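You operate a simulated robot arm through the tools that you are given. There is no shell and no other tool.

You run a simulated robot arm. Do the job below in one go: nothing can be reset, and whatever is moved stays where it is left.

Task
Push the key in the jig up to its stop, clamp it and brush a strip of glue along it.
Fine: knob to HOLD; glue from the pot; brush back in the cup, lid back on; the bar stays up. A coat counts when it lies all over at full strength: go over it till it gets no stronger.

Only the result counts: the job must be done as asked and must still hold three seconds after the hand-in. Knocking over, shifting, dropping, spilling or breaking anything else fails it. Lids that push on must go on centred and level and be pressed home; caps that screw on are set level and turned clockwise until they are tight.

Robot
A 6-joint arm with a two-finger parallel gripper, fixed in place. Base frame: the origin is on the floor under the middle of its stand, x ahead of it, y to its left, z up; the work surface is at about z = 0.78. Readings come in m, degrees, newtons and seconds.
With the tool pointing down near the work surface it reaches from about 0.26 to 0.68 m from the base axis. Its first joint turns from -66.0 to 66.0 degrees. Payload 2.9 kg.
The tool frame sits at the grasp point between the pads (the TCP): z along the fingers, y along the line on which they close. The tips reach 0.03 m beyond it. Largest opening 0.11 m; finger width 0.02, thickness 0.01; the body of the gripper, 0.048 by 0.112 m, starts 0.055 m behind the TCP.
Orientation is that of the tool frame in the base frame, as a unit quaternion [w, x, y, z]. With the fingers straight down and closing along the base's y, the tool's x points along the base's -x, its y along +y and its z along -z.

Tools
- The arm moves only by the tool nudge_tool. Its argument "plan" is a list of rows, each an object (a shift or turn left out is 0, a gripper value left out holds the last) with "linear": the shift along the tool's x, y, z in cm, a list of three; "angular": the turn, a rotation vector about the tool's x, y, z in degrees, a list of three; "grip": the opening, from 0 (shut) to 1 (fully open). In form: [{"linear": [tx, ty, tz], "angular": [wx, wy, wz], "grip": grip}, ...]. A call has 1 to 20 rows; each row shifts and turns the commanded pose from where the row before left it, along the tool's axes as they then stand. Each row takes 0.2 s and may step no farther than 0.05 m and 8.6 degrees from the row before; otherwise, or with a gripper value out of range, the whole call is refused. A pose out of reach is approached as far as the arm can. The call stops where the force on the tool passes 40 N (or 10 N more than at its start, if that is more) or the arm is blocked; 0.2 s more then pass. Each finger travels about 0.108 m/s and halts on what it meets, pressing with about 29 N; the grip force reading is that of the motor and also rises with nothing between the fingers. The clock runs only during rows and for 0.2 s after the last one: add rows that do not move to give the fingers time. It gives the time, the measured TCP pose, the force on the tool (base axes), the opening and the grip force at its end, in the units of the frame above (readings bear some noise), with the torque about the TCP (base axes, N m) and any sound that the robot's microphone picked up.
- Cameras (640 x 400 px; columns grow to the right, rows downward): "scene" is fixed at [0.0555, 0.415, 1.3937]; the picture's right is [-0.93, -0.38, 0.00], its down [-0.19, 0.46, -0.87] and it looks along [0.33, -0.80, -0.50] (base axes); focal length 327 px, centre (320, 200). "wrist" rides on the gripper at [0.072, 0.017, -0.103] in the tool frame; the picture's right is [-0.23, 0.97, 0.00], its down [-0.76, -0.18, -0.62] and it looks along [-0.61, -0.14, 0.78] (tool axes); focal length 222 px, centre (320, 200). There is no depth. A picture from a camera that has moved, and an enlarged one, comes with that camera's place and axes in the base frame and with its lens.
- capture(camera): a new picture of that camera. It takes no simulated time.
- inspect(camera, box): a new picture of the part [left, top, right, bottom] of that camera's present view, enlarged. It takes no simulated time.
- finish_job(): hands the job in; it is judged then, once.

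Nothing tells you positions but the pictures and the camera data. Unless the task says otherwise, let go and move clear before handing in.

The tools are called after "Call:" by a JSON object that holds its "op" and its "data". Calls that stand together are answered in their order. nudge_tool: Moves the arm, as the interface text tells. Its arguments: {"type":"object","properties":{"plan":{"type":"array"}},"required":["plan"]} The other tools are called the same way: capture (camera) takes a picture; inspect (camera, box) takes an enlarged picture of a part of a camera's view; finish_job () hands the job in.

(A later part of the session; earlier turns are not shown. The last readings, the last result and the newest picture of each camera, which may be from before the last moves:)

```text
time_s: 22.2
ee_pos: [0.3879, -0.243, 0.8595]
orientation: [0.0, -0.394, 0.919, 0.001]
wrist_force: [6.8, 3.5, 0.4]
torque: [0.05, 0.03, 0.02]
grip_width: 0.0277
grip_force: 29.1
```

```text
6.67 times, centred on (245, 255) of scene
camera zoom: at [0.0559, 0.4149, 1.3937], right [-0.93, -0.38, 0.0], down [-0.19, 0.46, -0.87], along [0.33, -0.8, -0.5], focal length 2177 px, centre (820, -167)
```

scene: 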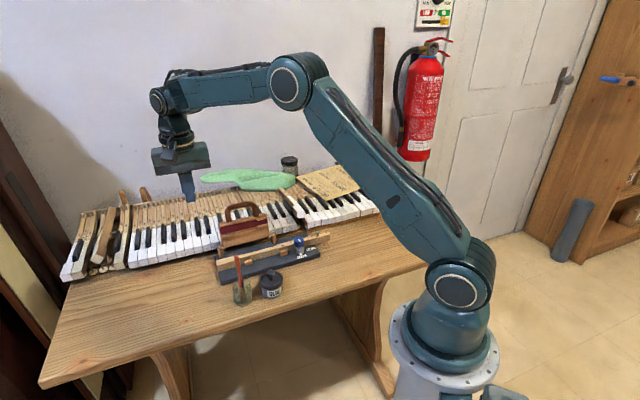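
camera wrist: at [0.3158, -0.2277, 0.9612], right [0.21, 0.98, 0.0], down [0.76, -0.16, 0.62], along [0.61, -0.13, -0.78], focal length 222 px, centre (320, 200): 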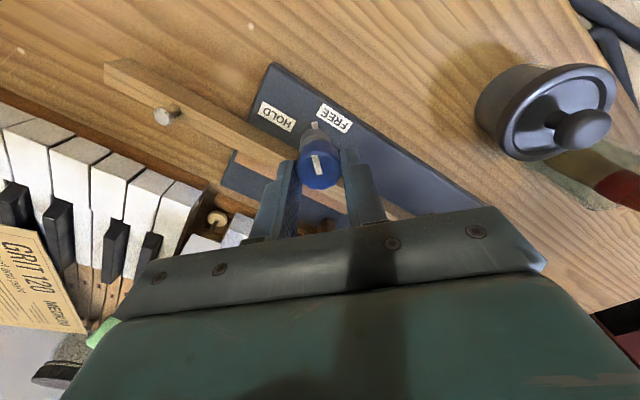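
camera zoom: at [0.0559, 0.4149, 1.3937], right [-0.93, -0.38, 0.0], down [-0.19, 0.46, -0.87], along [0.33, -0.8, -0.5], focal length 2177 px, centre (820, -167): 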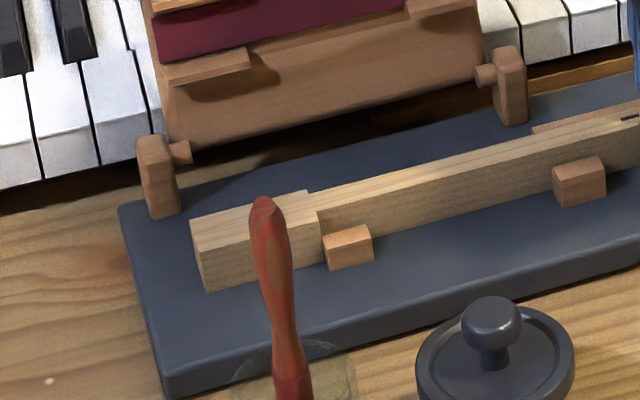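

The jig's tail end slid about 3 mm (mostly toward -y), because my grip was about 2.5 mm off the knob's axis as I turned. While I still hold the knob, I'll ease it back the same way in small steps and compare pictures.

Call:
{"op": "nudge_tool", "data": {"plan": [{"linear": [-0.108, 0.068, 0]}, {"linear": [-0.108, 0.068, 0]}, {"linear": [0, 0, 0]}]}}

Call:
{"op": "inspect", "data": {"camera": "scene", "box": [270, 220, 330, 265]}}

```text
time_s: 23.0
ee_pos: [0.3875, -0.2411, 0.8589]
orientation: [-0.002, -0.392, 0.92, 0.0]
wrist_force: [-7.5, -5.6, -0.6]
torque: [0.24, -0.32, -0.2]
grip_width: 0.0279
grip_force: 29.3
```

```text
8.89 times, centred on (300, 242) of scene
camera zoom: at [0.0555, 0.4148, 1.3937], right [-0.93, -0.38, 0.0], down [-0.19, 0.46, -0.87], along [0.33, -0.8, -0.5], focal length 2903 px, centre (498, -178)
```

zoom: 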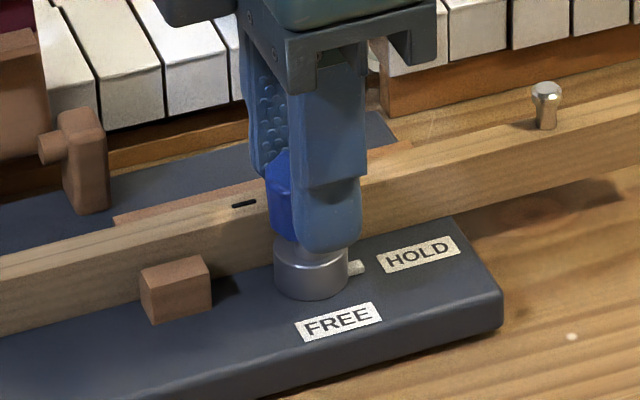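

The jig moved back about half-way. One more small step the same way.

Call:
{"op": "nudge_tool", "data": {"plan": [{"linear": [-0.09, 0.085, 0]}, {"linear": [0, 0, 0]}]}}

Call:
{"op": "inspect", "data": {"camera": "scene", "box": [270, 220, 330, 265]}}

```text
time_s: 23.6
ee_pos: [0.3876, -0.2397, 0.8583]
orientation: [-0.002, -0.392, 0.92, 0.0]
wrist_force: [-17.9, -9.7, -0.3]
torque: [-0.45, 0.26, -0.01]
grip_width: 0.0282
grip_force: 29.0
```

```text
8.89 times, centred on (300, 242) of scene
camera zoom: at [0.0552, 0.4147, 1.3938], right [-0.93, -0.38, 0.0], down [-0.19, 0.46, -0.87], along [0.33, -0.8, -0.5], focal length 2903 px, centre (498, -178)
```

zoom: 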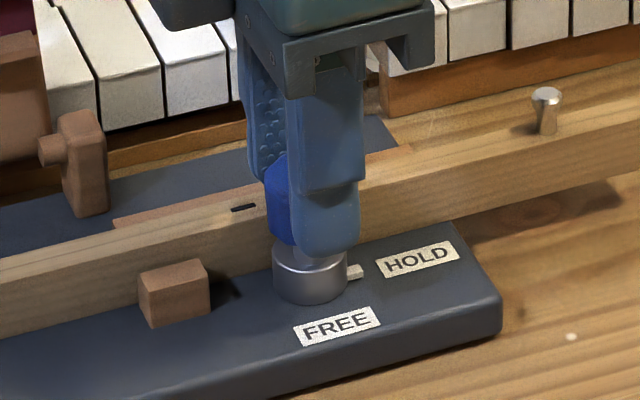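

The jig's labels and corner now match their original places. Before letting go, I'll relax the leftover side force on the gripper.

Call:
{"op": "nudge_tool", "data": {"plan": [{"linear": [0.12, 0.038, 0]}, {"linear": [0, 0, 0]}]}}

Call:
{"op": "inspect", "data": {"camera": "scene", "box": [270, 220, 330, 265]}}

```text
time_s: 24.2
ee_pos: [0.3884, -0.239, 0.8584]
orientation: [-0.001, -0.393, 0.919, -0.001]
wrist_force: [-15.2, -9.9, 0.1]
torque: [-0.36, 0.45, 0.02]
grip_width: 0.0283
grip_force: 29.3
```

```text
8.89 times, centred on (300, 242) of scene
camera zoom: at [0.0553, 0.4147, 1.3938], right [-0.93, -0.38, 0.0], down [-0.19, 0.46, -0.87], along [0.33, -0.8, -0.5], focal length 2903 px, centre (498, -178)
```

zoom: 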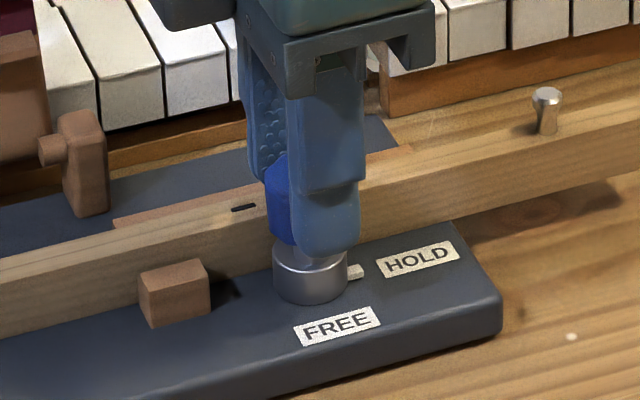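

Call:
{"op": "nudge_tool", "data": {"plan": [{"linear": [0.14, 0.03, 0]}, {"linear": [0, 0, 0]}]}}

Call:
{"op": "inspect", "data": {"camera": "scene", "box": [270, 220, 330, 265]}}

```text
time_s: 24.8
ee_pos: [0.3875, -0.2392, 0.8586]
orientation: [0.001, -0.394, 0.919, -0.001]
wrist_force: [-4.7, -6.9, 0.7]
torque: [-0.55, 0.48, 0.0]
grip_width: 0.0279
grip_force: 29.1
```

```text
8.89 times, centred on (300, 242) of scene
camera zoom: at [0.0555, 0.4148, 1.3937], right [-0.93, -0.38, 0.0], down [-0.19, 0.46, -0.87], along [0.33, -0.8, -0.5], focal length 2903 px, centre (498, -178)
```

zoom: 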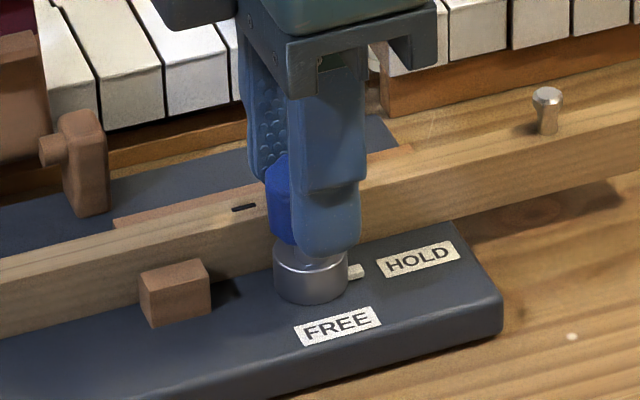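

The side force is mostly gone and the pointer lines up with HOLD. I'll release the knob and rise.

Call:
{"op": "nudge_tool", "data": {"plan": [{"linear": [0.07, -0.02, 0]}, {"grip": 0.45}, {"linear": [0, 0, 0]}, {"linear": [0, 0, -3]}, {"linear": [0, 0, -4]}, {"linear": [0, 0, -4]}, {"linear": [0, 0, -3]}, {"linear": [0, 0, 0]}]}}

Call:
{"op": "inspect", "data": {"camera": "scene", "box": [270, 220, 330, 265]}}

Call:
{"op": "inspect", "data": {"camera": "scene", "box": [205, 225, 285, 285]}}

Call:
{"op": "capture", "data": {"camera": "wrist"}}

```text
time_s: 26.6
ee_pos: [0.3842, -0.2394, 0.9967]
orientation: [0.0, -0.394, 0.919, 0.0]
wrist_force: [0.6, -0.4, -0.1]
torque: [-0.02, -0.02, 0.03]
grip_width: 0.0494
grip_force: 0.1
```

```text
8.89 times, centred on (300, 242) of scene
camera zoom: at [0.0555, 0.415, 1.3937], right [-0.93, -0.38, 0.0], down [-0.19, 0.46, -0.87], along [0.33, -0.8, -0.5], focal length 2903 px, centre (498, -178)
```

zoom: 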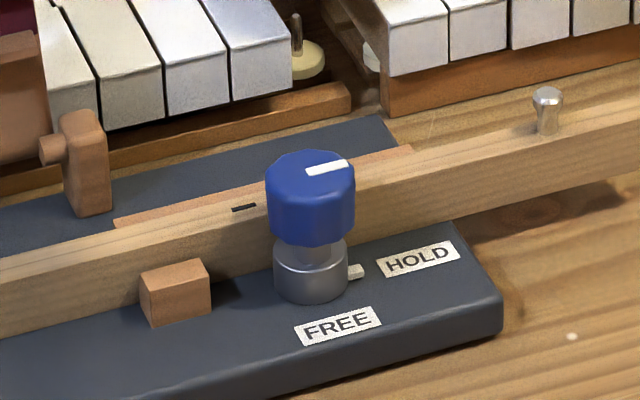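

```text
6.67 times, centred on (245, 255) of scene
camera zoom: at [0.0555, 0.415, 1.3937], right [-0.93, -0.38, 0.0], down [-0.19, 0.46, -0.87], along [0.33, -0.8, -0.5], focal length 2177 px, centre (820, -167)
```

zoom: 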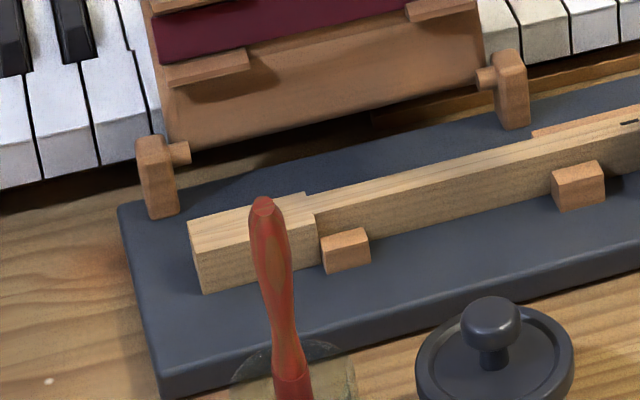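

```text
taken
camera wrist: at [0.3222, -0.2821, 1.0999], right [-0.55, 0.84, 0.0], down [0.65, 0.43, 0.62], along [0.52, 0.34, -0.78], focal length 222 px, centre (320, 200)
```

wrist: 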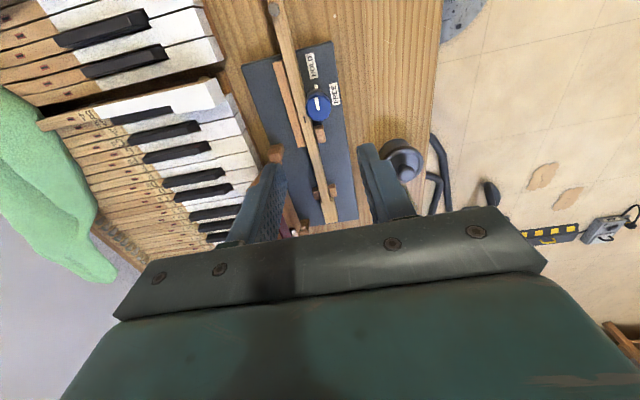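

The knob is at HOLD and the jig is back in place to within about a millimetre. I'll check that the key is still against the stop and held by the cam.

Call:
{"op": "inspect", "data": {"camera": "wrist", "box": [290, 165, 370, 225]}}

Call:
{"op": "inspect", "data": {"camera": "wrist", "box": [260, 40, 360, 150]}}

Call:
{"op": "inspect", "data": {"camera": "scene", "box": [225, 240, 265, 270]}}

```text
6.67 times, centred on (330, 195) of wrist
camera zoom: at [0.3222, -0.2821, 1.0999], right [-0.55, 0.84, 0.0], down [0.65, 0.43, 0.62], along [0.52, 0.34, -0.78], focal length 1481 px, centre (253, 233)
```

zoom: 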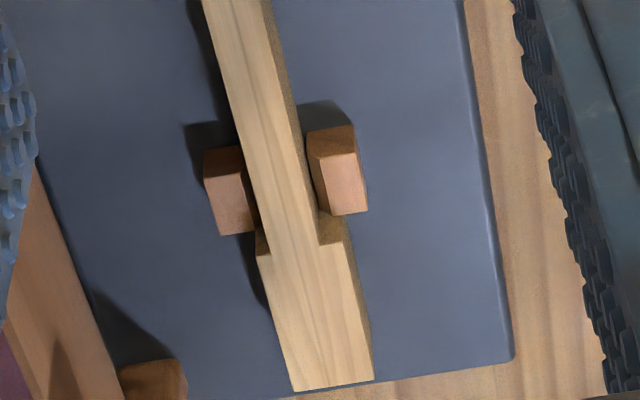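

```text
3.64 times, centred on (310, 95) of wrist
camera zoom: at [0.3222, -0.2821, 1.0999], right [-0.55, 0.84, 0.0], down [0.65, 0.43, 0.62], along [0.52, 0.34, -0.78], focal length 808 px, centre (356, 582)
```

zoom: 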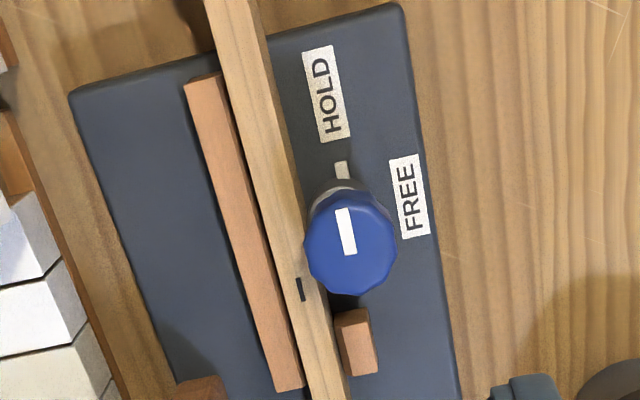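

```text
13.33 times, centred on (245, 255) of scene
camera zoom: at [0.0555, 0.415, 1.3937], right [-0.93, -0.38, 0.0], down [-0.19, 0.46, -0.87], along [0.33, -0.8, -0.5], focal length 4354 px, centre (1320, -533)
```

zoom: 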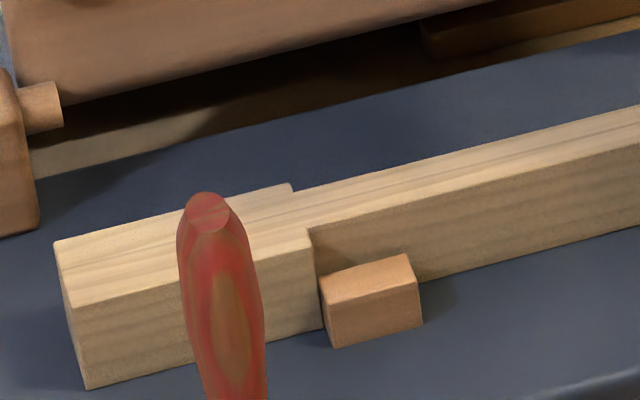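

The key is against its stop and clamped. Next I'll take the pot lid off. I'll keep this yaw, which puts the fingers clear of the cup, and move above the pot to centre on its lid knob.

Call:
{"op": "nudge_tool", "data": {"plan": [{"linear": [-2.76, 2.32, 0]}, {"linear": [-2.76, 2.32, 0]}, {"linear": [-2.76, 2.32, 0]}, {"linear": [-2.75, 2.33, 0]}, {"linear": [0, 0, 0]}]}}

Call:
{"op": "capture", "data": {"camera": "wrist"}}

Call:
{"op": "inspect", "data": {"camera": "wrist", "box": [250, 50, 410, 180]}}

Call:
{"op": "inspect", "data": {"camera": "scene", "box": [225, 230, 305, 310]}}

```text
time_s: 27.8
ee_pos: [0.3948, -0.0945, 0.9975]
orientation: [0.0, -0.394, 0.919, 0.0]
wrist_force: [-0.4, -0.4, -0.3]
torque: [-0.01, -0.02, 0.02]
grip_width: 0.0493
grip_force: 0.1
```

```text
taken
camera wrist: at [0.3326, -0.1374, 1.1002], right [-0.55, 0.84, 0.0], down [0.65, 0.43, 0.62], along [0.52, 0.34, -0.78], focal length 222 px, centre (320, 200)
```

wrist: 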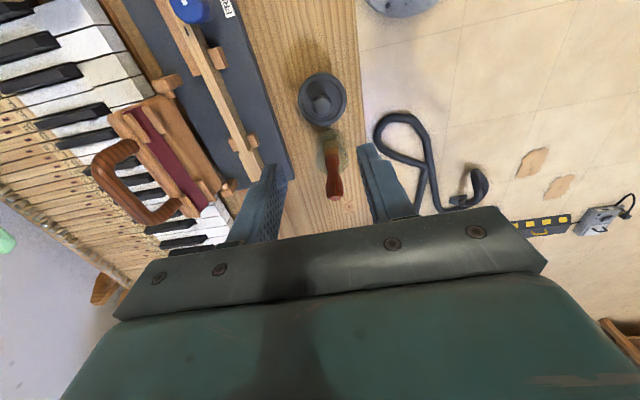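

```text
3.08 times, centred on (330, 115) of wrist
camera zoom: at [0.3326, -0.1374, 1.1002], right [-0.55, 0.84, 0.0], down [0.65, 0.43, 0.62], along [0.52, 0.34, -0.78], focal length 684 px, centre (289, 462)
```

zoom: 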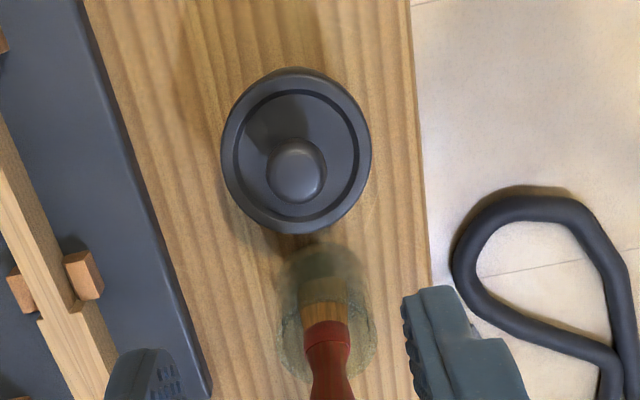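

```text
5.00 times, centred on (265, 270) of scene
camera zoom: at [0.0555, 0.415, 1.3937], right [-0.93, -0.38, 0.0], down [-0.19, 0.46, -0.87], along [0.33, -0.8, -0.5], focal length 1633 px, centre (595, -150)
```

zoom: 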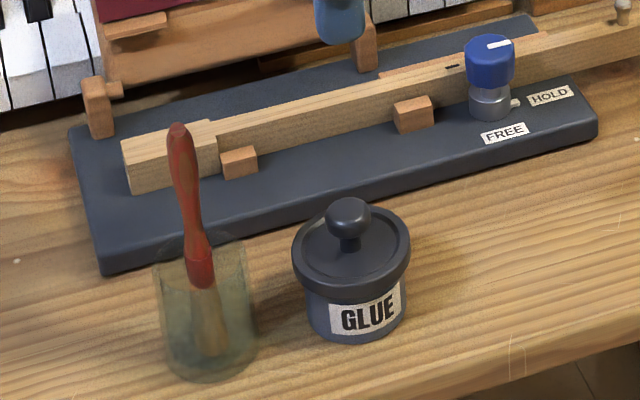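

The lid knob's centre is at about (0.3917,-0.095), top near 0.845. I'll descend so the tips are just above the lid's rim, then close on it.

Call:
{"op": "nudge_tool", "data": {"plan": [{"linear": [0.25, 0.19, 3.5]}, {"linear": [0, 0, 3.5]}, {"linear": [0, 0, 3.5]}, {"linear": [0, 0, 2.2]}, {"linear": [0, 0, 1.1]}, {"linear": [0, 0, 0]}]}}

Call:
{"op": "inspect", "data": {"camera": "wrist", "box": [220, 80, 420, 240]}}

Call:
{"op": "inspect", "data": {"camera": "scene", "box": [235, 235, 305, 305]}}

```text
time_s: 29.2
ee_pos: [0.3913, -0.0965, 0.8589]
orientation: [0.0, -0.394, 0.919, 0.001]
wrist_force: [0.4, -0.1, -0.2]
torque: [-0.04, -0.01, 0.01]
grip_width: 0.0496
grip_force: 0.1
```

```text
2.50 times, centred on (320, 160) of wrist
camera zoom: at [0.3295, -0.1388, 0.963], right [-0.55, 0.84, 0.0], down [0.65, 0.43, 0.62], along [0.52, 0.34, -0.78], focal length 555 px, centre (320, 300)
```

zoom: 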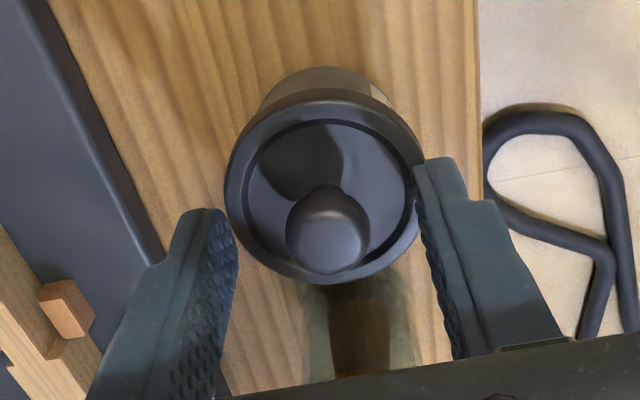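

```text
5.71 times, centred on (270, 270) of scene
camera zoom: at [0.0555, 0.415, 1.3937], right [-0.93, -0.38, 0.0], down [-0.19, 0.46, -0.87], along [0.33, -0.8, -0.5], focal length 1866 px, centre (606, -200)
```

zoom: 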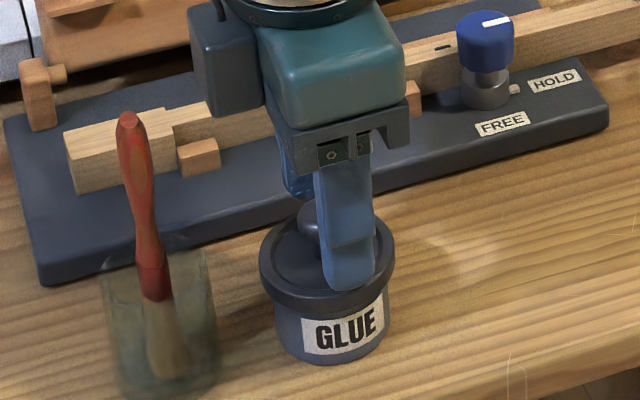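

Call:
{"op": "nudge_tool", "data": {"plan": [{"linear": [-0.13, 0.1, 0]}, {"grip": 0.3}, {"grip": 0}, {"linear": [0, 0, 0]}, {"linear": [0, 0, 0]}]}}

Call:
{"op": "inspect", "data": {"camera": "wrist", "box": [220, 80, 420, 240]}}

Call:
{"op": "inspect", "data": {"camera": "scene", "box": [235, 235, 305, 305]}}

```text
time_s: 30.4
ee_pos: [0.3926, -0.0957, 0.86]
orientation: [0.0, -0.394, 0.919, -0.001]
wrist_force: [0.0, -0.9, 0.6]
torque: [-0.06, 0.02, 0.02]
grip_width: 0.018
grip_force: 29.0
heard: snap
```

```text
2.50 times, centred on (320, 160) of wrist
camera zoom: at [0.3296, -0.1376, 0.9635], right [-0.55, 0.84, 0.0], down [0.65, 0.43, 0.62], along [0.52, 0.34, -0.78], focal length 555 px, centre (320, 300)
```

zoom: 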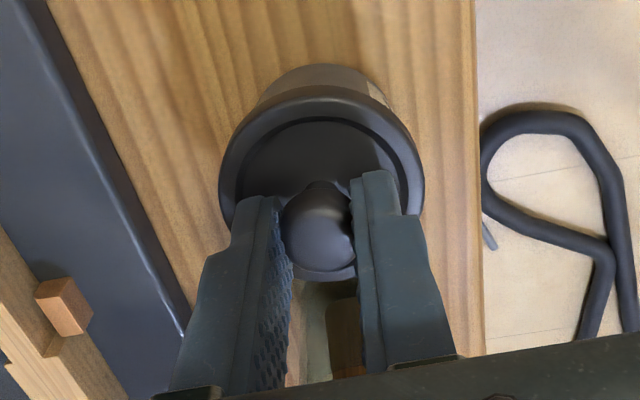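

```text
5.71 times, centred on (270, 270) of scene
camera zoom: at [0.0555, 0.415, 1.3937], right [-0.93, -0.38, 0.0], down [-0.19, 0.46, -0.87], along [0.33, -0.8, -0.5], focal length 1866 px, centre (606, -200)
```

zoom: 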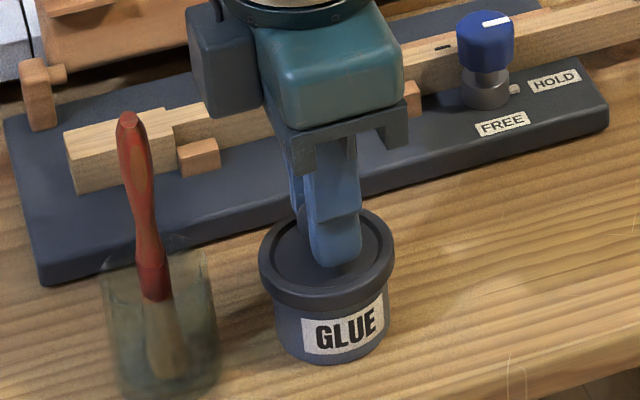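

I heard a snap while gripping, probably the lid letting go of its seat. I'll lift very slowly and look.

Call:
{"op": "nudge_tool", "data": {"plan": [{"linear": [0, 0, -0.3]}, {"linear": [0, 0, -0.3]}, {"linear": [0, 0, 0]}]}}

Call:
{"op": "inspect", "data": {"camera": "wrist", "box": [220, 80, 420, 240]}}

Call:
{"op": "inspect", "data": {"camera": "scene", "box": [235, 235, 305, 305]}}

```text
time_s: 31.2
ee_pos: [0.3924, -0.0954, 0.867]
orientation: [0.0, -0.394, 0.919, 0.0]
wrist_force: [-0.8, -0.6, -0.5]
torque: [0.02, 0.0, -0.02]
grip_width: 0.0178
grip_force: 29.1
```

```text
2.50 times, centred on (320, 160) of wrist
camera zoom: at [0.3304, -0.1376, 0.9696], right [-0.55, 0.84, 0.0], down [0.65, 0.43, 0.62], along [0.52, 0.34, -0.78], focal length 555 px, centre (320, 300)
```

zoom: 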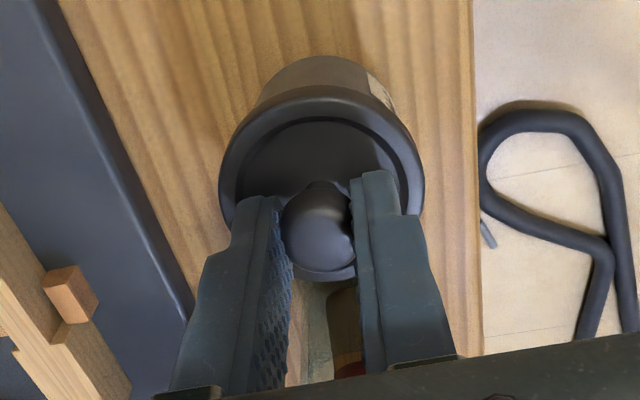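

```text
5.71 times, centred on (270, 270) of scene
camera zoom: at [0.0555, 0.415, 1.3937], right [-0.93, -0.38, 0.0], down [-0.19, 0.46, -0.87], along [0.33, -0.8, -0.5], focal length 1866 px, centre (606, -200)
```

zoom: 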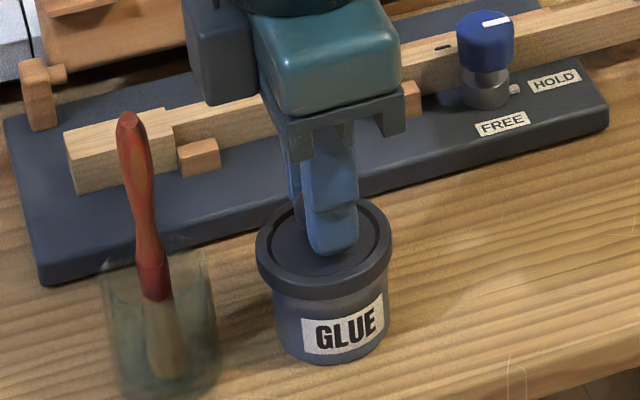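

The lid came off freely and the pot has not moved. I'll lift the lid clear and carry it about 9.5 cm along the bench to a bare spot near (0.325,-0.163).

Call:
{"op": "nudge_tool", "data": {"plan": [{"linear": [0, 0, -2]}, {"linear": [0, 0, -2.5]}, {"linear": [3.2, 0, 0]}, {"linear": [3.2, 0, 0]}, {"linear": [3.1, 0.2, 0]}, {"linear": [0, 0, 0]}]}}

Call:
{"op": "inspect", "data": {"camera": "scene", "box": [230, 215, 330, 305]}}

Call:
{"op": "capture", "data": {"camera": "wrist"}}

```text
time_s: 32.6
ee_pos: [0.325, -0.1613, 0.9125]
orientation: [0.001, -0.394, 0.919, 0.0]
wrist_force: [0.4, -0.8, 0.1]
torque: [-0.01, -0.01, 0.0]
grip_width: 0.0178
grip_force: 28.8
```

```text
4.44 times, centred on (280, 260) of scene
camera zoom: at [0.0555, 0.415, 1.3937], right [-0.93, -0.38, 0.0], down [-0.19, 0.46, -0.87], along [0.33, -0.8, -0.5], focal length 1451 px, centre (498, -67)
```

zoom: 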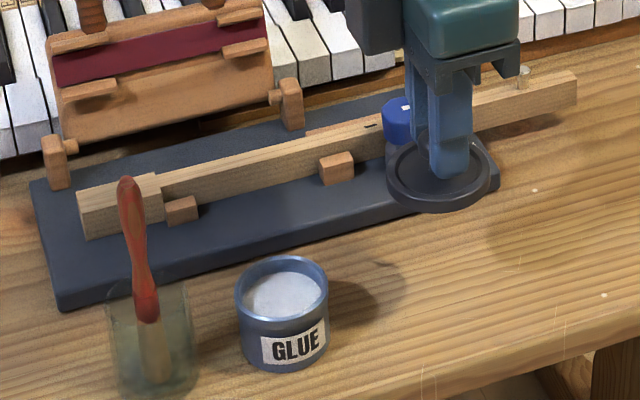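

```text
taken
camera wrist: at [0.2622, -0.2033, 1.0155], right [-0.55, 0.84, 0.0], down [0.65, 0.43, 0.62], along [0.52, 0.34, -0.78], focal length 222 px, centre (320, 200)
```

wrist: 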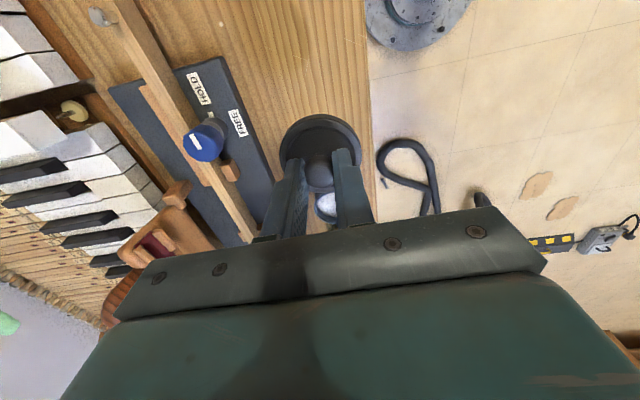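

White glue is visible in the open pot. I'll lower the lid onto the bench here in stages and watch for contact.

Call:
{"op": "nudge_tool", "data": {"plan": [{"linear": [0, 0, 3.5]}, {"linear": [0, 0, 3]}, {"linear": [0, 0, 0.5]}, {"linear": [0, 0, 0.3]}, {"linear": [0, 0, 0]}]}}

Call:
{"op": "inspect", "data": {"camera": "scene", "box": [270, 235, 350, 305]}}

```text
time_s: 33.8
ee_pos: [0.3248, -0.1628, 0.8378]
orientation: [-0.001, -0.394, 0.919, 0.0]
wrist_force: [-0.4, 0.1, -0.7]
torque: [0.0, 0.0, -0.03]
grip_width: 0.0181
grip_force: 29.0
```

```text
5.71 times, centred on (310, 270) of scene
camera zoom: at [0.0555, 0.415, 1.3937], right [-0.93, -0.38, 0.0], down [-0.19, 0.46, -0.87], along [0.33, -0.8, -0.5], focal length 1866 px, centre (377, -200)
```

zoom: 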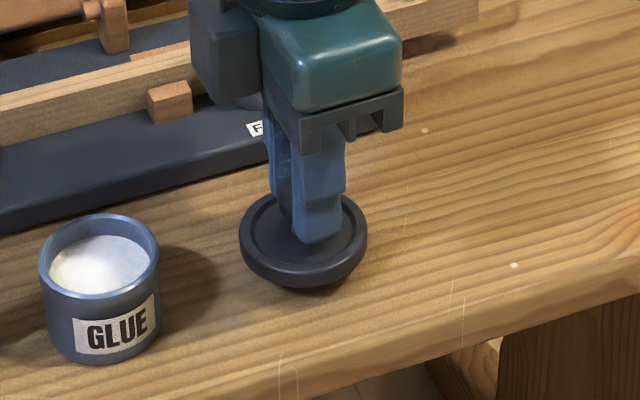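

Call:
{"op": "nudge_tool", "data": {"plan": [{"linear": [0, 0, 0.25]}, {"linear": [0, 0, 0.25]}, {"linear": [0, 0, 0]}]}}

Call:
{"op": "inspect", "data": {"camera": "scene", "box": [270, 235, 350, 305]}}

```text
time_s: 34.6
ee_pos: [0.3254, -0.1625, 0.8343]
orientation: [0.0, -0.394, 0.919, 0.0]
wrist_force: [-0.6, -0.1, 0.2]
torque: [0.02, 0.01, -0.01]
grip_width: 0.0179
grip_force: 29.1
```

```text
5.71 times, centred on (310, 270) of scene
camera zoom: at [0.0555, 0.415, 1.3937], right [-0.93, -0.38, 0.0], down [-0.19, 0.46, -0.87], along [0.33, -0.8, -0.5], focal length 1866 px, centre (377, -200)
```

zoom: 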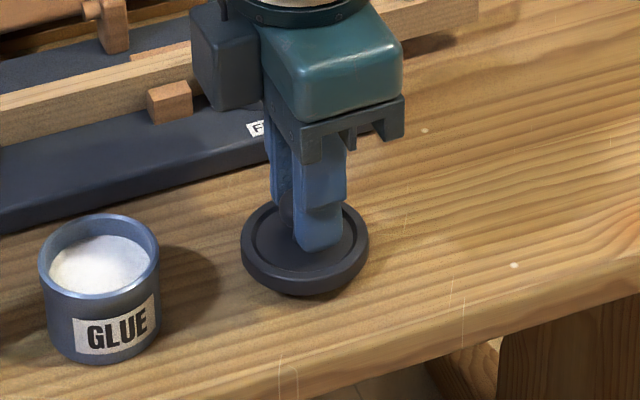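

Call:
{"op": "nudge_tool", "data": {"plan": [{"linear": [0, 0, 0.2]}, {"linear": [0, 0, 0.2]}, {"linear": [0, 0, 0]}]}}

Call:
{"op": "inspect", "data": {"camera": "scene", "box": [270, 235, 350, 305]}}

```text
time_s: 35.4
ee_pos: [0.325, -0.162, 0.8287]
orientation: [0.0, -0.394, 0.919, 0.0]
wrist_force: [0.8, -0.5, -0.2]
torque: [0.03, 0.0, -0.03]
grip_width: 0.0179
grip_force: 28.3
```

```text
5.71 times, centred on (310, 270) of scene
camera zoom: at [0.0555, 0.415, 1.3937], right [-0.93, -0.38, 0.0], down [-0.19, 0.46, -0.87], along [0.33, -0.8, -0.5], focal length 1866 px, centre (377, -200)
```

zoom: 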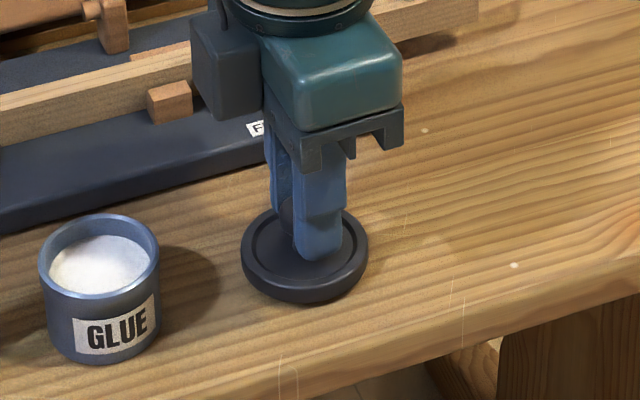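

Call:
{"op": "nudge_tool", "data": {"plan": [{"linear": [0, 0, 0.15]}, {"linear": [0, 0, 0.15]}, {"linear": [0, 0, 0]}]}}

```text
time_s: 36.2
ee_pos: [0.3255, -0.1625, 0.8267]
orientation: [0.0, -0.394, 0.919, 0.0]
wrist_force: [-0.9, -0.4, -0.3]
torque: [0.0, 0.0, 0.04]
grip_width: 0.0176
grip_force: 28.9
```

Call:
{"op": "nudge_tool", "data": {"plan": [{"linear": [0, 0, 0.15]}, {"linear": [0, 0, 0.15]}, {"linear": [0, 0, 0]}]}}

Call:
{"op": "inspect", "data": {"camera": "scene", "box": [270, 235, 350, 305]}}

```text
time_s: 37.0
ee_pos: [0.3263, -0.1625, 0.8256]
orientation: [0.0, -0.394, 0.919, 0.0]
wrist_force: [-6.1, 4.4, 24.0]
torque: [0.08, 0.13, 0.0]
grip_width: 0.018
grip_force: 29.4
```

```text
5.71 times, centred on (310, 270) of scene
camera zoom: at [0.0551, 0.4152, 1.3936], right [-0.93, -0.38, 0.0], down [-0.19, 0.46, -0.87], along [0.33, -0.8, -0.5], focal length 1866 px, centre (377, -200)
```

zoom: 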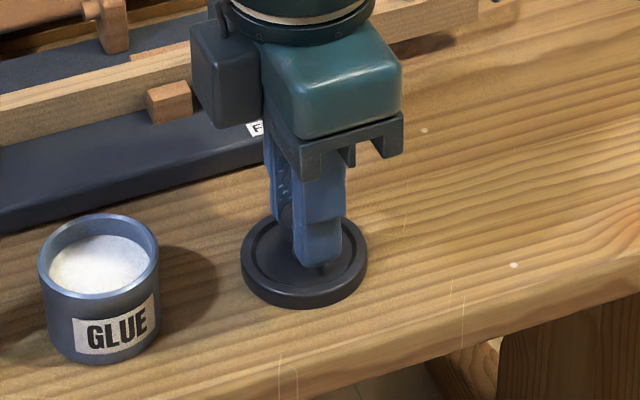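

The lid is resting on the bench. I'll ease the pressure, open the fingers and rise.

Call:
{"op": "nudge_tool", "data": {"plan": [{"linear": [0, 0, -0.2]}, {"grip": 0.35}, {"linear": [0, 0, 0]}, {"linear": [0, 0, -2]}, {"linear": [0, 0, -4]}, {"linear": [0, 0, -4]}, {"linear": [0, 0, -4]}, {"linear": [0, 0, -2]}, {"linear": [0, 0, 0]}]}}

Call:
{"op": "inspect", "data": {"camera": "scene", "box": [230, 225, 330, 305]}}

Call:
{"op": "capture", "data": {"camera": "wrist"}}

```text
time_s: 39.0
ee_pos: [0.3254, -0.1626, 0.9859]
orientation: [0.0, -0.394, 0.919, 0.001]
wrist_force: [-0.4, -0.1, 0.2]
torque: [-0.01, -0.01, -0.05]
grip_width: 0.0383
grip_force: 0.0
```

```text
5.00 times, centred on (280, 265) of scene
camera zoom: at [0.0555, 0.415, 1.3937], right [-0.93, -0.38, 0.0], down [-0.19, 0.46, -0.87], along [0.33, -0.8, -0.5], focal length 1633 px, centre (520, -125)
```

zoom: 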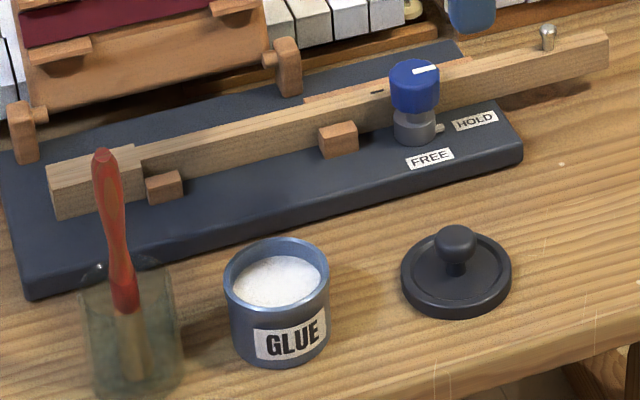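

```text
taken
camera wrist: at [0.2626, -0.205, 1.0897], right [-0.55, 0.84, 0.0], down [0.65, 0.43, 0.62], along [0.52, 0.34, -0.78], focal length 222 px, centre (320, 200)
```

wrist: 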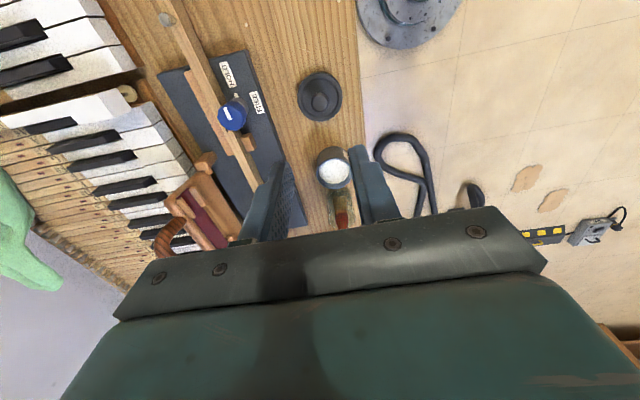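

The lid lies flat and the pot's rim is at about 0.82 with the glue about 6 mm below it. The brush stands upright in the cup near (0.444,-0.0425), so I'll move above it with the fingers opened.

Call:
{"op": "nudge_tool", "data": {"plan": [{"linear": [-4.22, -0.08, 0], "grip": 0.5}, {"linear": [-4.22, -0.08, 0]}, {"linear": [-4.22, -0.08, 0]}, {"linear": [-4.22, -0.08, 0]}, {"linear": [0, 0, 0]}]}}

Call:
{"op": "inspect", "data": {"camera": "wrist", "box": [220, 40, 420, 240]}}

Call:
{"op": "inspect", "data": {"camera": "scene", "box": [215, 210, 295, 310]}}

```text
time_s: 40.2
ee_pos: [0.4442, -0.0421, 0.9858]
orientation: [0.0, -0.394, 0.919, 0.001]
wrist_force: [-0.3, 0.7, 0.0]
torque: [0.0, 0.04, 0.01]
grip_width: 0.0551
grip_force: 0.0
```

```text
2.00 times, centred on (320, 140) of wrist
camera zoom: at [0.3817, -0.0842, 1.0883], right [-0.55, 0.84, 0.0], down [0.65, 0.43, 0.62], along [0.52, 0.34, -0.78], focal length 444 px, centre (320, 320)
```

zoom: 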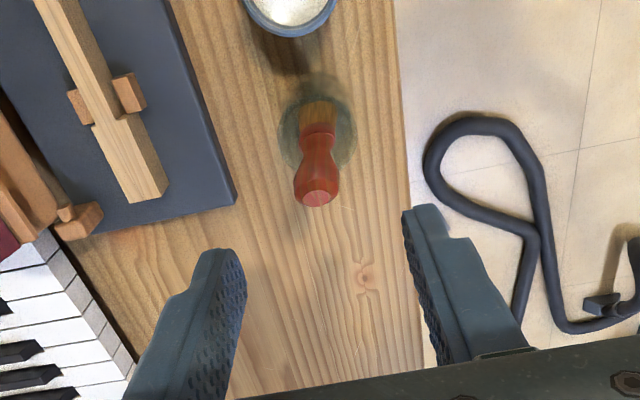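

```text
4.00 times, centred on (255, 260) of scene
camera zoom: at [0.0555, 0.415, 1.3937], right [-0.93, -0.38, 0.0], down [-0.19, 0.46, -0.87], along [0.33, -0.8, -0.5], focal length 1306 px, centre (580, -40)
```

zoom: 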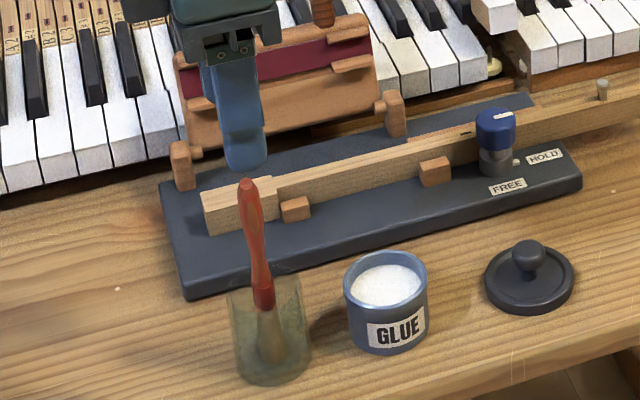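

Call:
{"op": "nudge_tool", "data": {"plan": [{"linear": [0.2, 0.1, 3]}, {"linear": [0, 0, 3]}, {"linear": [0, 0, 2.3]}, {"linear": [0, 0, 1]}, {"linear": [0, 0, 0]}]}}

Call:
{"op": "inspect", "data": {"camera": "wrist", "box": [220, 80, 420, 240]}}

Call:
{"op": "inspect", "data": {"camera": "scene", "box": [215, 220, 285, 310]}}

```text
time_s: 41.4
ee_pos: [0.4414, -0.0433, 0.8935]
orientation: [0.0, -0.394, 0.919, 0.0]
wrist_force: [-0.5, 0.6, 0.4]
torque: [0.03, 0.03, -0.01]
grip_width: 0.055
grip_force: 0.0
```

```text
2.50 times, centred on (320, 160) of wrist
camera zoom: at [0.3792, -0.0863, 0.9961], right [-0.55, 0.84, 0.0], down [0.65, 0.43, 0.62], along [0.52, 0.34, -0.78], focal length 555 px, centre (320, 300)
```

zoom: 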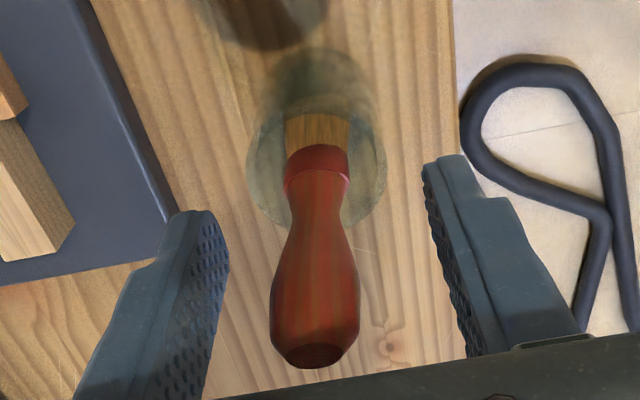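

```text
4.44 times, centred on (250, 265) of scene
camera zoom: at [0.0555, 0.415, 1.3937], right [-0.93, -0.38, 0.0], down [-0.19, 0.46, -0.87], along [0.33, -0.8, -0.5], focal length 1451 px, centre (631, -89)
```

zoom: 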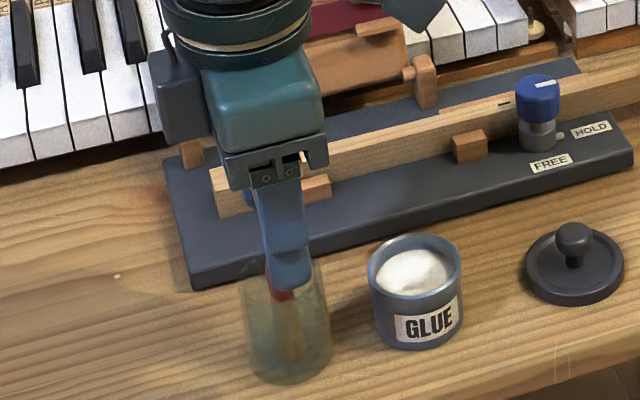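

The handle is between the fingers, so I'll close on it.

Call:
{"op": "nudge_tool", "data": {"plan": [{"grip": 0.25}, {"grip": 0.1}, {"grip": 0}, {"linear": [0, 0, 0]}, {"linear": [0, 0, 0]}]}}

Call:
{"op": "inspect", "data": {"camera": "wrist", "box": [220, 80, 420, 240]}}

Call:
{"op": "inspect", "data": {"camera": "scene", "box": [215, 220, 285, 310]}}

```text
time_s: 42.6
ee_pos: [0.4417, -0.0447, 0.8932]
orientation: [0.0, -0.393, 0.919, 0.0]
wrist_force: [0.1, 0.7, 0.0]
torque: [0.01, 0.03, 0.03]
grip_width: 0.0182
grip_force: 29.2
```

```text
2.50 times, centred on (320, 160) of wrist
camera zoom: at [0.3793, -0.0863, 0.9963], right [-0.55, 0.84, 0.0], down [0.65, 0.43, 0.62], along [0.52, 0.34, -0.78], focal length 555 px, centre (320, 300)
```

zoom: 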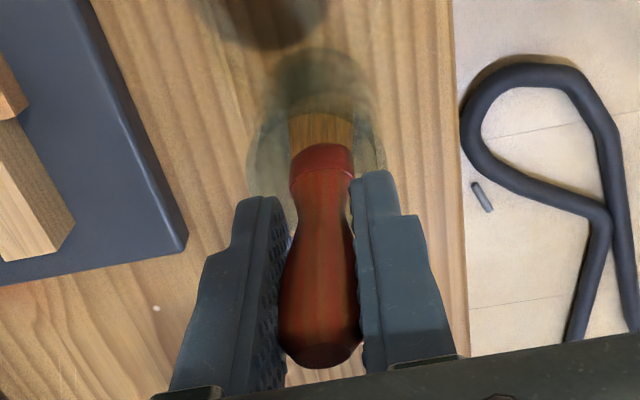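

```text
4.44 times, centred on (250, 265) of scene
camera zoom: at [0.0555, 0.415, 1.3937], right [-0.93, -0.38, 0.0], down [-0.19, 0.46, -0.87], along [0.33, -0.8, -0.5], focal length 1451 px, centre (631, -89)
```

zoom: 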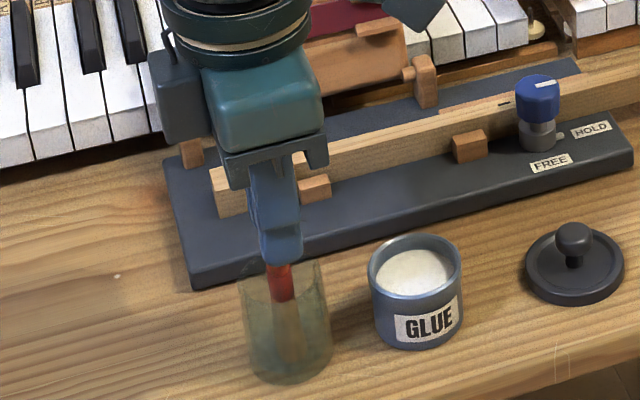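

The brush is held at 1.8 cm width. I'll lift it straight out and check that the cup stays.

Call:
{"op": "nudge_tool", "data": {"plan": [{"linear": [0, 0, -1.5]}, {"linear": [0, 0, -2]}, {"linear": [0, 0, -2]}, {"linear": [0, 0, -2.5]}, {"linear": [0, 0, 0]}]}}

Call:
{"op": "inspect", "data": {"camera": "scene", "box": [215, 220, 285, 310]}}

Call:
{"op": "inspect", "data": {"camera": "wrist", "box": [220, 80, 420, 240]}}

```text
time_s: 43.8
ee_pos: [0.4422, -0.0424, 0.9726]
orientation: [0.0, -0.394, 0.919, 0.0]
wrist_force: [1.6, -0.2, -0.7]
torque: [0.03, 0.03, 0.03]
grip_width: 0.018
grip_force: 29.5
```

```text
4.44 times, centred on (250, 265) of scene
camera zoom: at [0.0555, 0.415, 1.3937], right [-0.93, -0.38, 0.0], down [-0.19, 0.46, -0.87], along [0.33, -0.8, -0.5], focal length 1451 px, centre (631, -89)
```

zoom: 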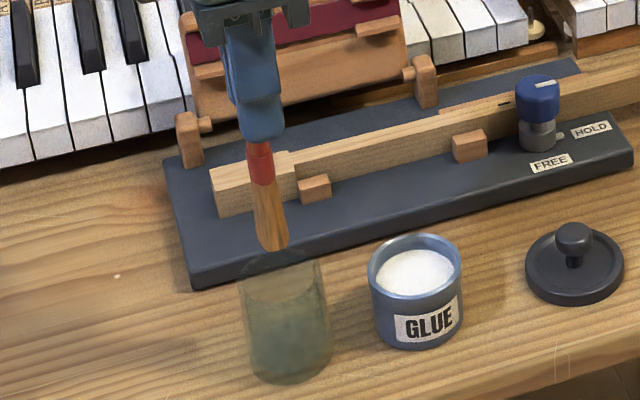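

```text
2.50 times, centred on (320, 160) of wrist
camera zoom: at [0.3793, -0.086, 1.0765], right [-0.55, 0.84, 0.0], down [0.65, 0.43, 0.62], along [0.52, 0.34, -0.78], focal length 555 px, centre (320, 300)
```

zoom: 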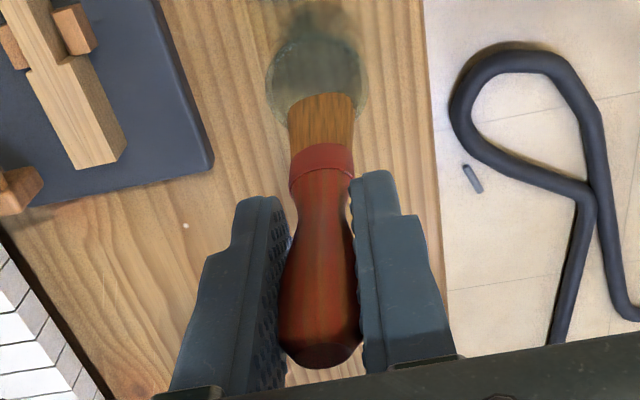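

The brush is out and the cup stayed put. I'll carry the brush over the pot's centre and look before dipping.

Call:
{"op": "nudge_tool", "data": {"plan": [{"linear": [2.5, 0, 0]}, {"linear": [2.5, 0, 0]}, {"linear": [2.3, 0, 0]}, {"linear": [0, 0, 0]}]}}

Call:
{"op": "inspect", "data": {"camera": "scene", "box": [225, 220, 305, 310]}}

Call:
{"op": "inspect", "data": {"camera": "wrist", "box": [220, 60, 420, 240]}}

```text
time_s: 44.8
ee_pos: [0.3897, -0.0963, 0.9718]
orientation: [0.0, -0.394, 0.919, 0.0]
wrist_force: [0.0, 0.7, -0.4]
torque: [0.01, -0.02, -0.02]
grip_width: 0.0183
grip_force: 29.2
```

```text
4.44 times, centred on (265, 265) of scene
camera zoom: at [0.0555, 0.415, 1.3937], right [-0.93, -0.38, 0.0], down [-0.19, 0.46, -0.87], along [0.33, -0.8, -0.5], focal length 1451 px, centre (564, -89)
```

zoom: 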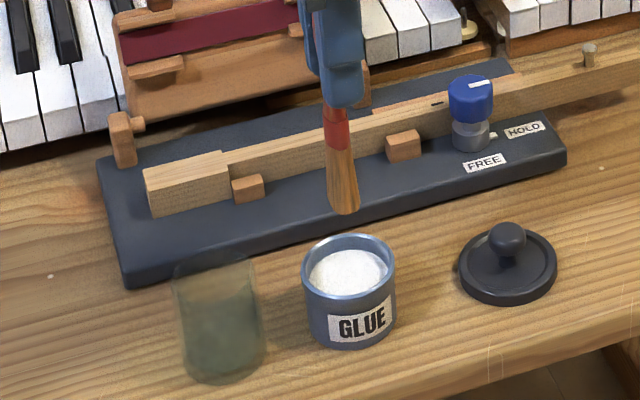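

```text
2.22 times, centred on (320, 150) of wrist
camera zoom: at [0.328, -0.1392, 1.0748], right [-0.55, 0.84, 0.0], down [0.65, 0.43, 0.62], along [0.52, 0.34, -0.78], focal length 494 px, centre (320, 311)
```

zoom: 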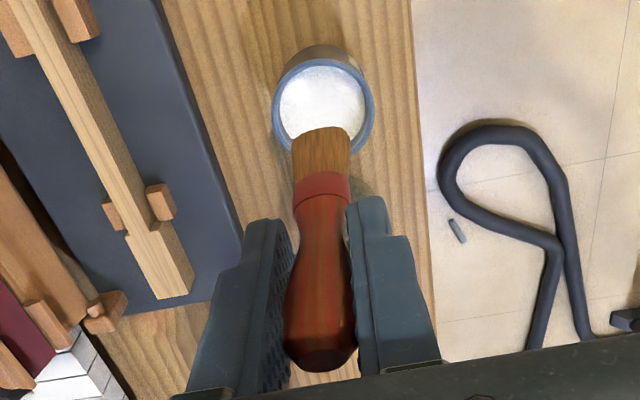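

The brush is over the pot's centre. I'll dip the bristles about 1.3 cm into the glue, then come straight up.

Call:
{"op": "nudge_tool", "data": {"plan": [{"linear": [0, 0, 2]}, {"linear": [0, 0, 2]}, {"linear": [0, 0, 1.5]}, {"linear": [0, 0, 0.8]}, {"linear": [0, 0, 0]}]}}

Call:
{"op": "inspect", "data": {"camera": "scene", "box": [235, 230, 305, 310]}}

Call:
{"op": "inspect", "data": {"camera": "wrist", "box": [220, 60, 420, 240]}}

```text
time_s: 46.0
ee_pos: [0.3923, -0.0957, 0.9103]
orientation: [-0.001, -0.394, 0.919, 0.0]
wrist_force: [-0.4, 0.5, -0.8]
torque: [-0.04, 0.0, -0.01]
grip_width: 0.0177
grip_force: 28.8
```

```text
5.00 times, centred on (270, 270) of scene
camera zoom: at [0.0555, 0.415, 1.3937], right [-0.93, -0.38, 0.0], down [-0.19, 0.46, -0.87], along [0.33, -0.8, -0.5], focal length 1633 px, centre (570, -150)
```

zoom: 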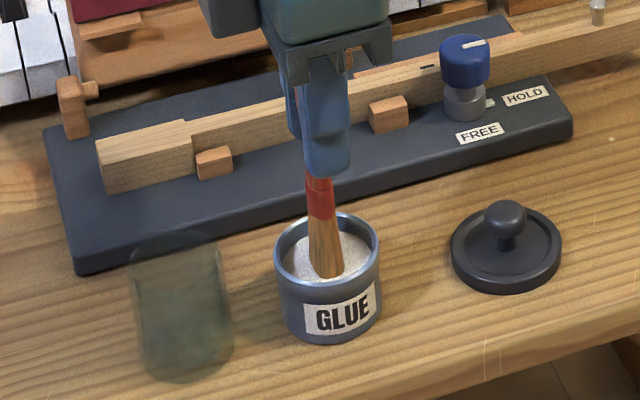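

```text
2.22 times, centred on (320, 150) of wrist
camera zoom: at [0.3294, -0.1384, 1.013], right [-0.55, 0.84, 0.0], down [0.65, 0.43, 0.62], along [0.52, 0.34, -0.78], focal length 494 px, centre (320, 311)
```

zoom: 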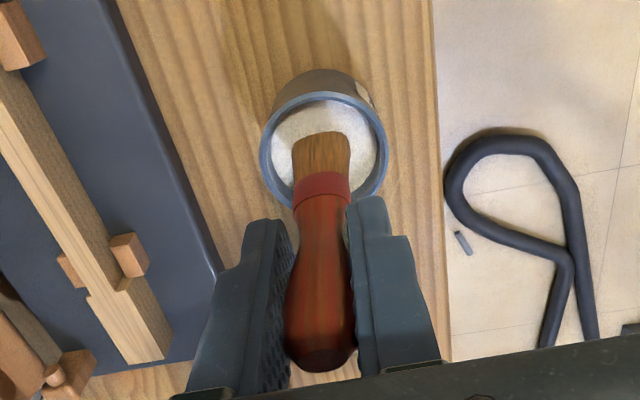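

Call:
{"op": "nudge_tool", "data": {"plan": [{"linear": [0, 0, 0.4]}, {"linear": [0, 0, 0.3]}, {"linear": [0, 0, 0]}]}}

Call:
{"op": "inspect", "data": {"camera": "scene", "box": [245, 245, 295, 305]}}

Call:
{"op": "inspect", "data": {"camera": "wrist", "box": [280, 80, 380, 180]}}

```text
time_s: 46.8
ee_pos: [0.3933, -0.0952, 0.9051]
orientation: [0.002, -0.394, 0.919, -0.001]
wrist_force: [-1.6, 1.7, 29.0]
torque: [0.27, 0.1, -0.02]
grip_width: 0.0182
grip_force: 29.2
```

```text
6.67 times, centred on (270, 275) of scene
camera zoom: at [0.0551, 0.4151, 1.3936], right [-0.93, -0.38, 0.0], down [-0.19, 0.46, -0.87], along [0.33, -0.8, -0.5], focal length 2177 px, centre (653, -300)
```

zoom: 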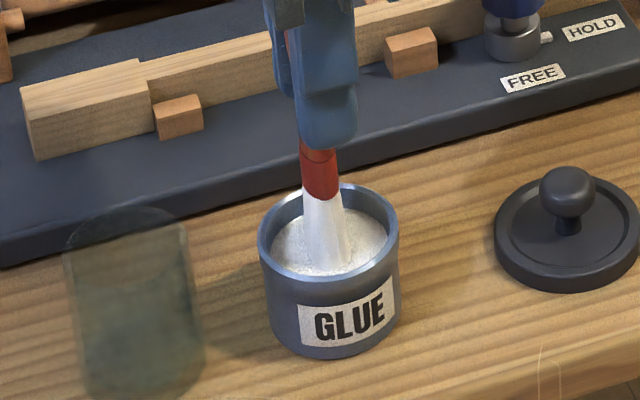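

```text
4.00 times, centred on (330, 130) of wrist
camera zoom: at [0.3301, -0.1383, 1.007], right [-0.55, 0.84, 0.0], down [0.65, 0.43, 0.63], along [0.52, 0.34, -0.78], focal length 888 px, centre (280, 480)
```

zoom: 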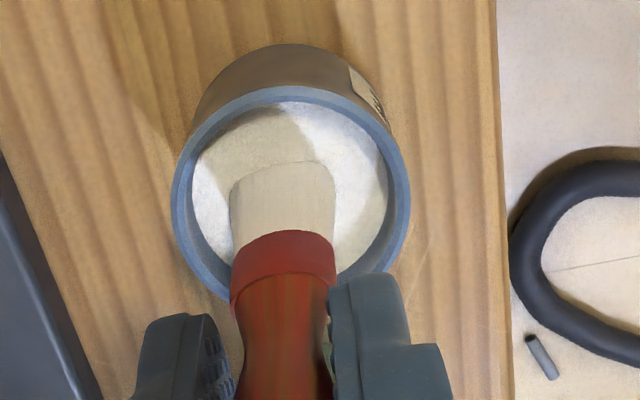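

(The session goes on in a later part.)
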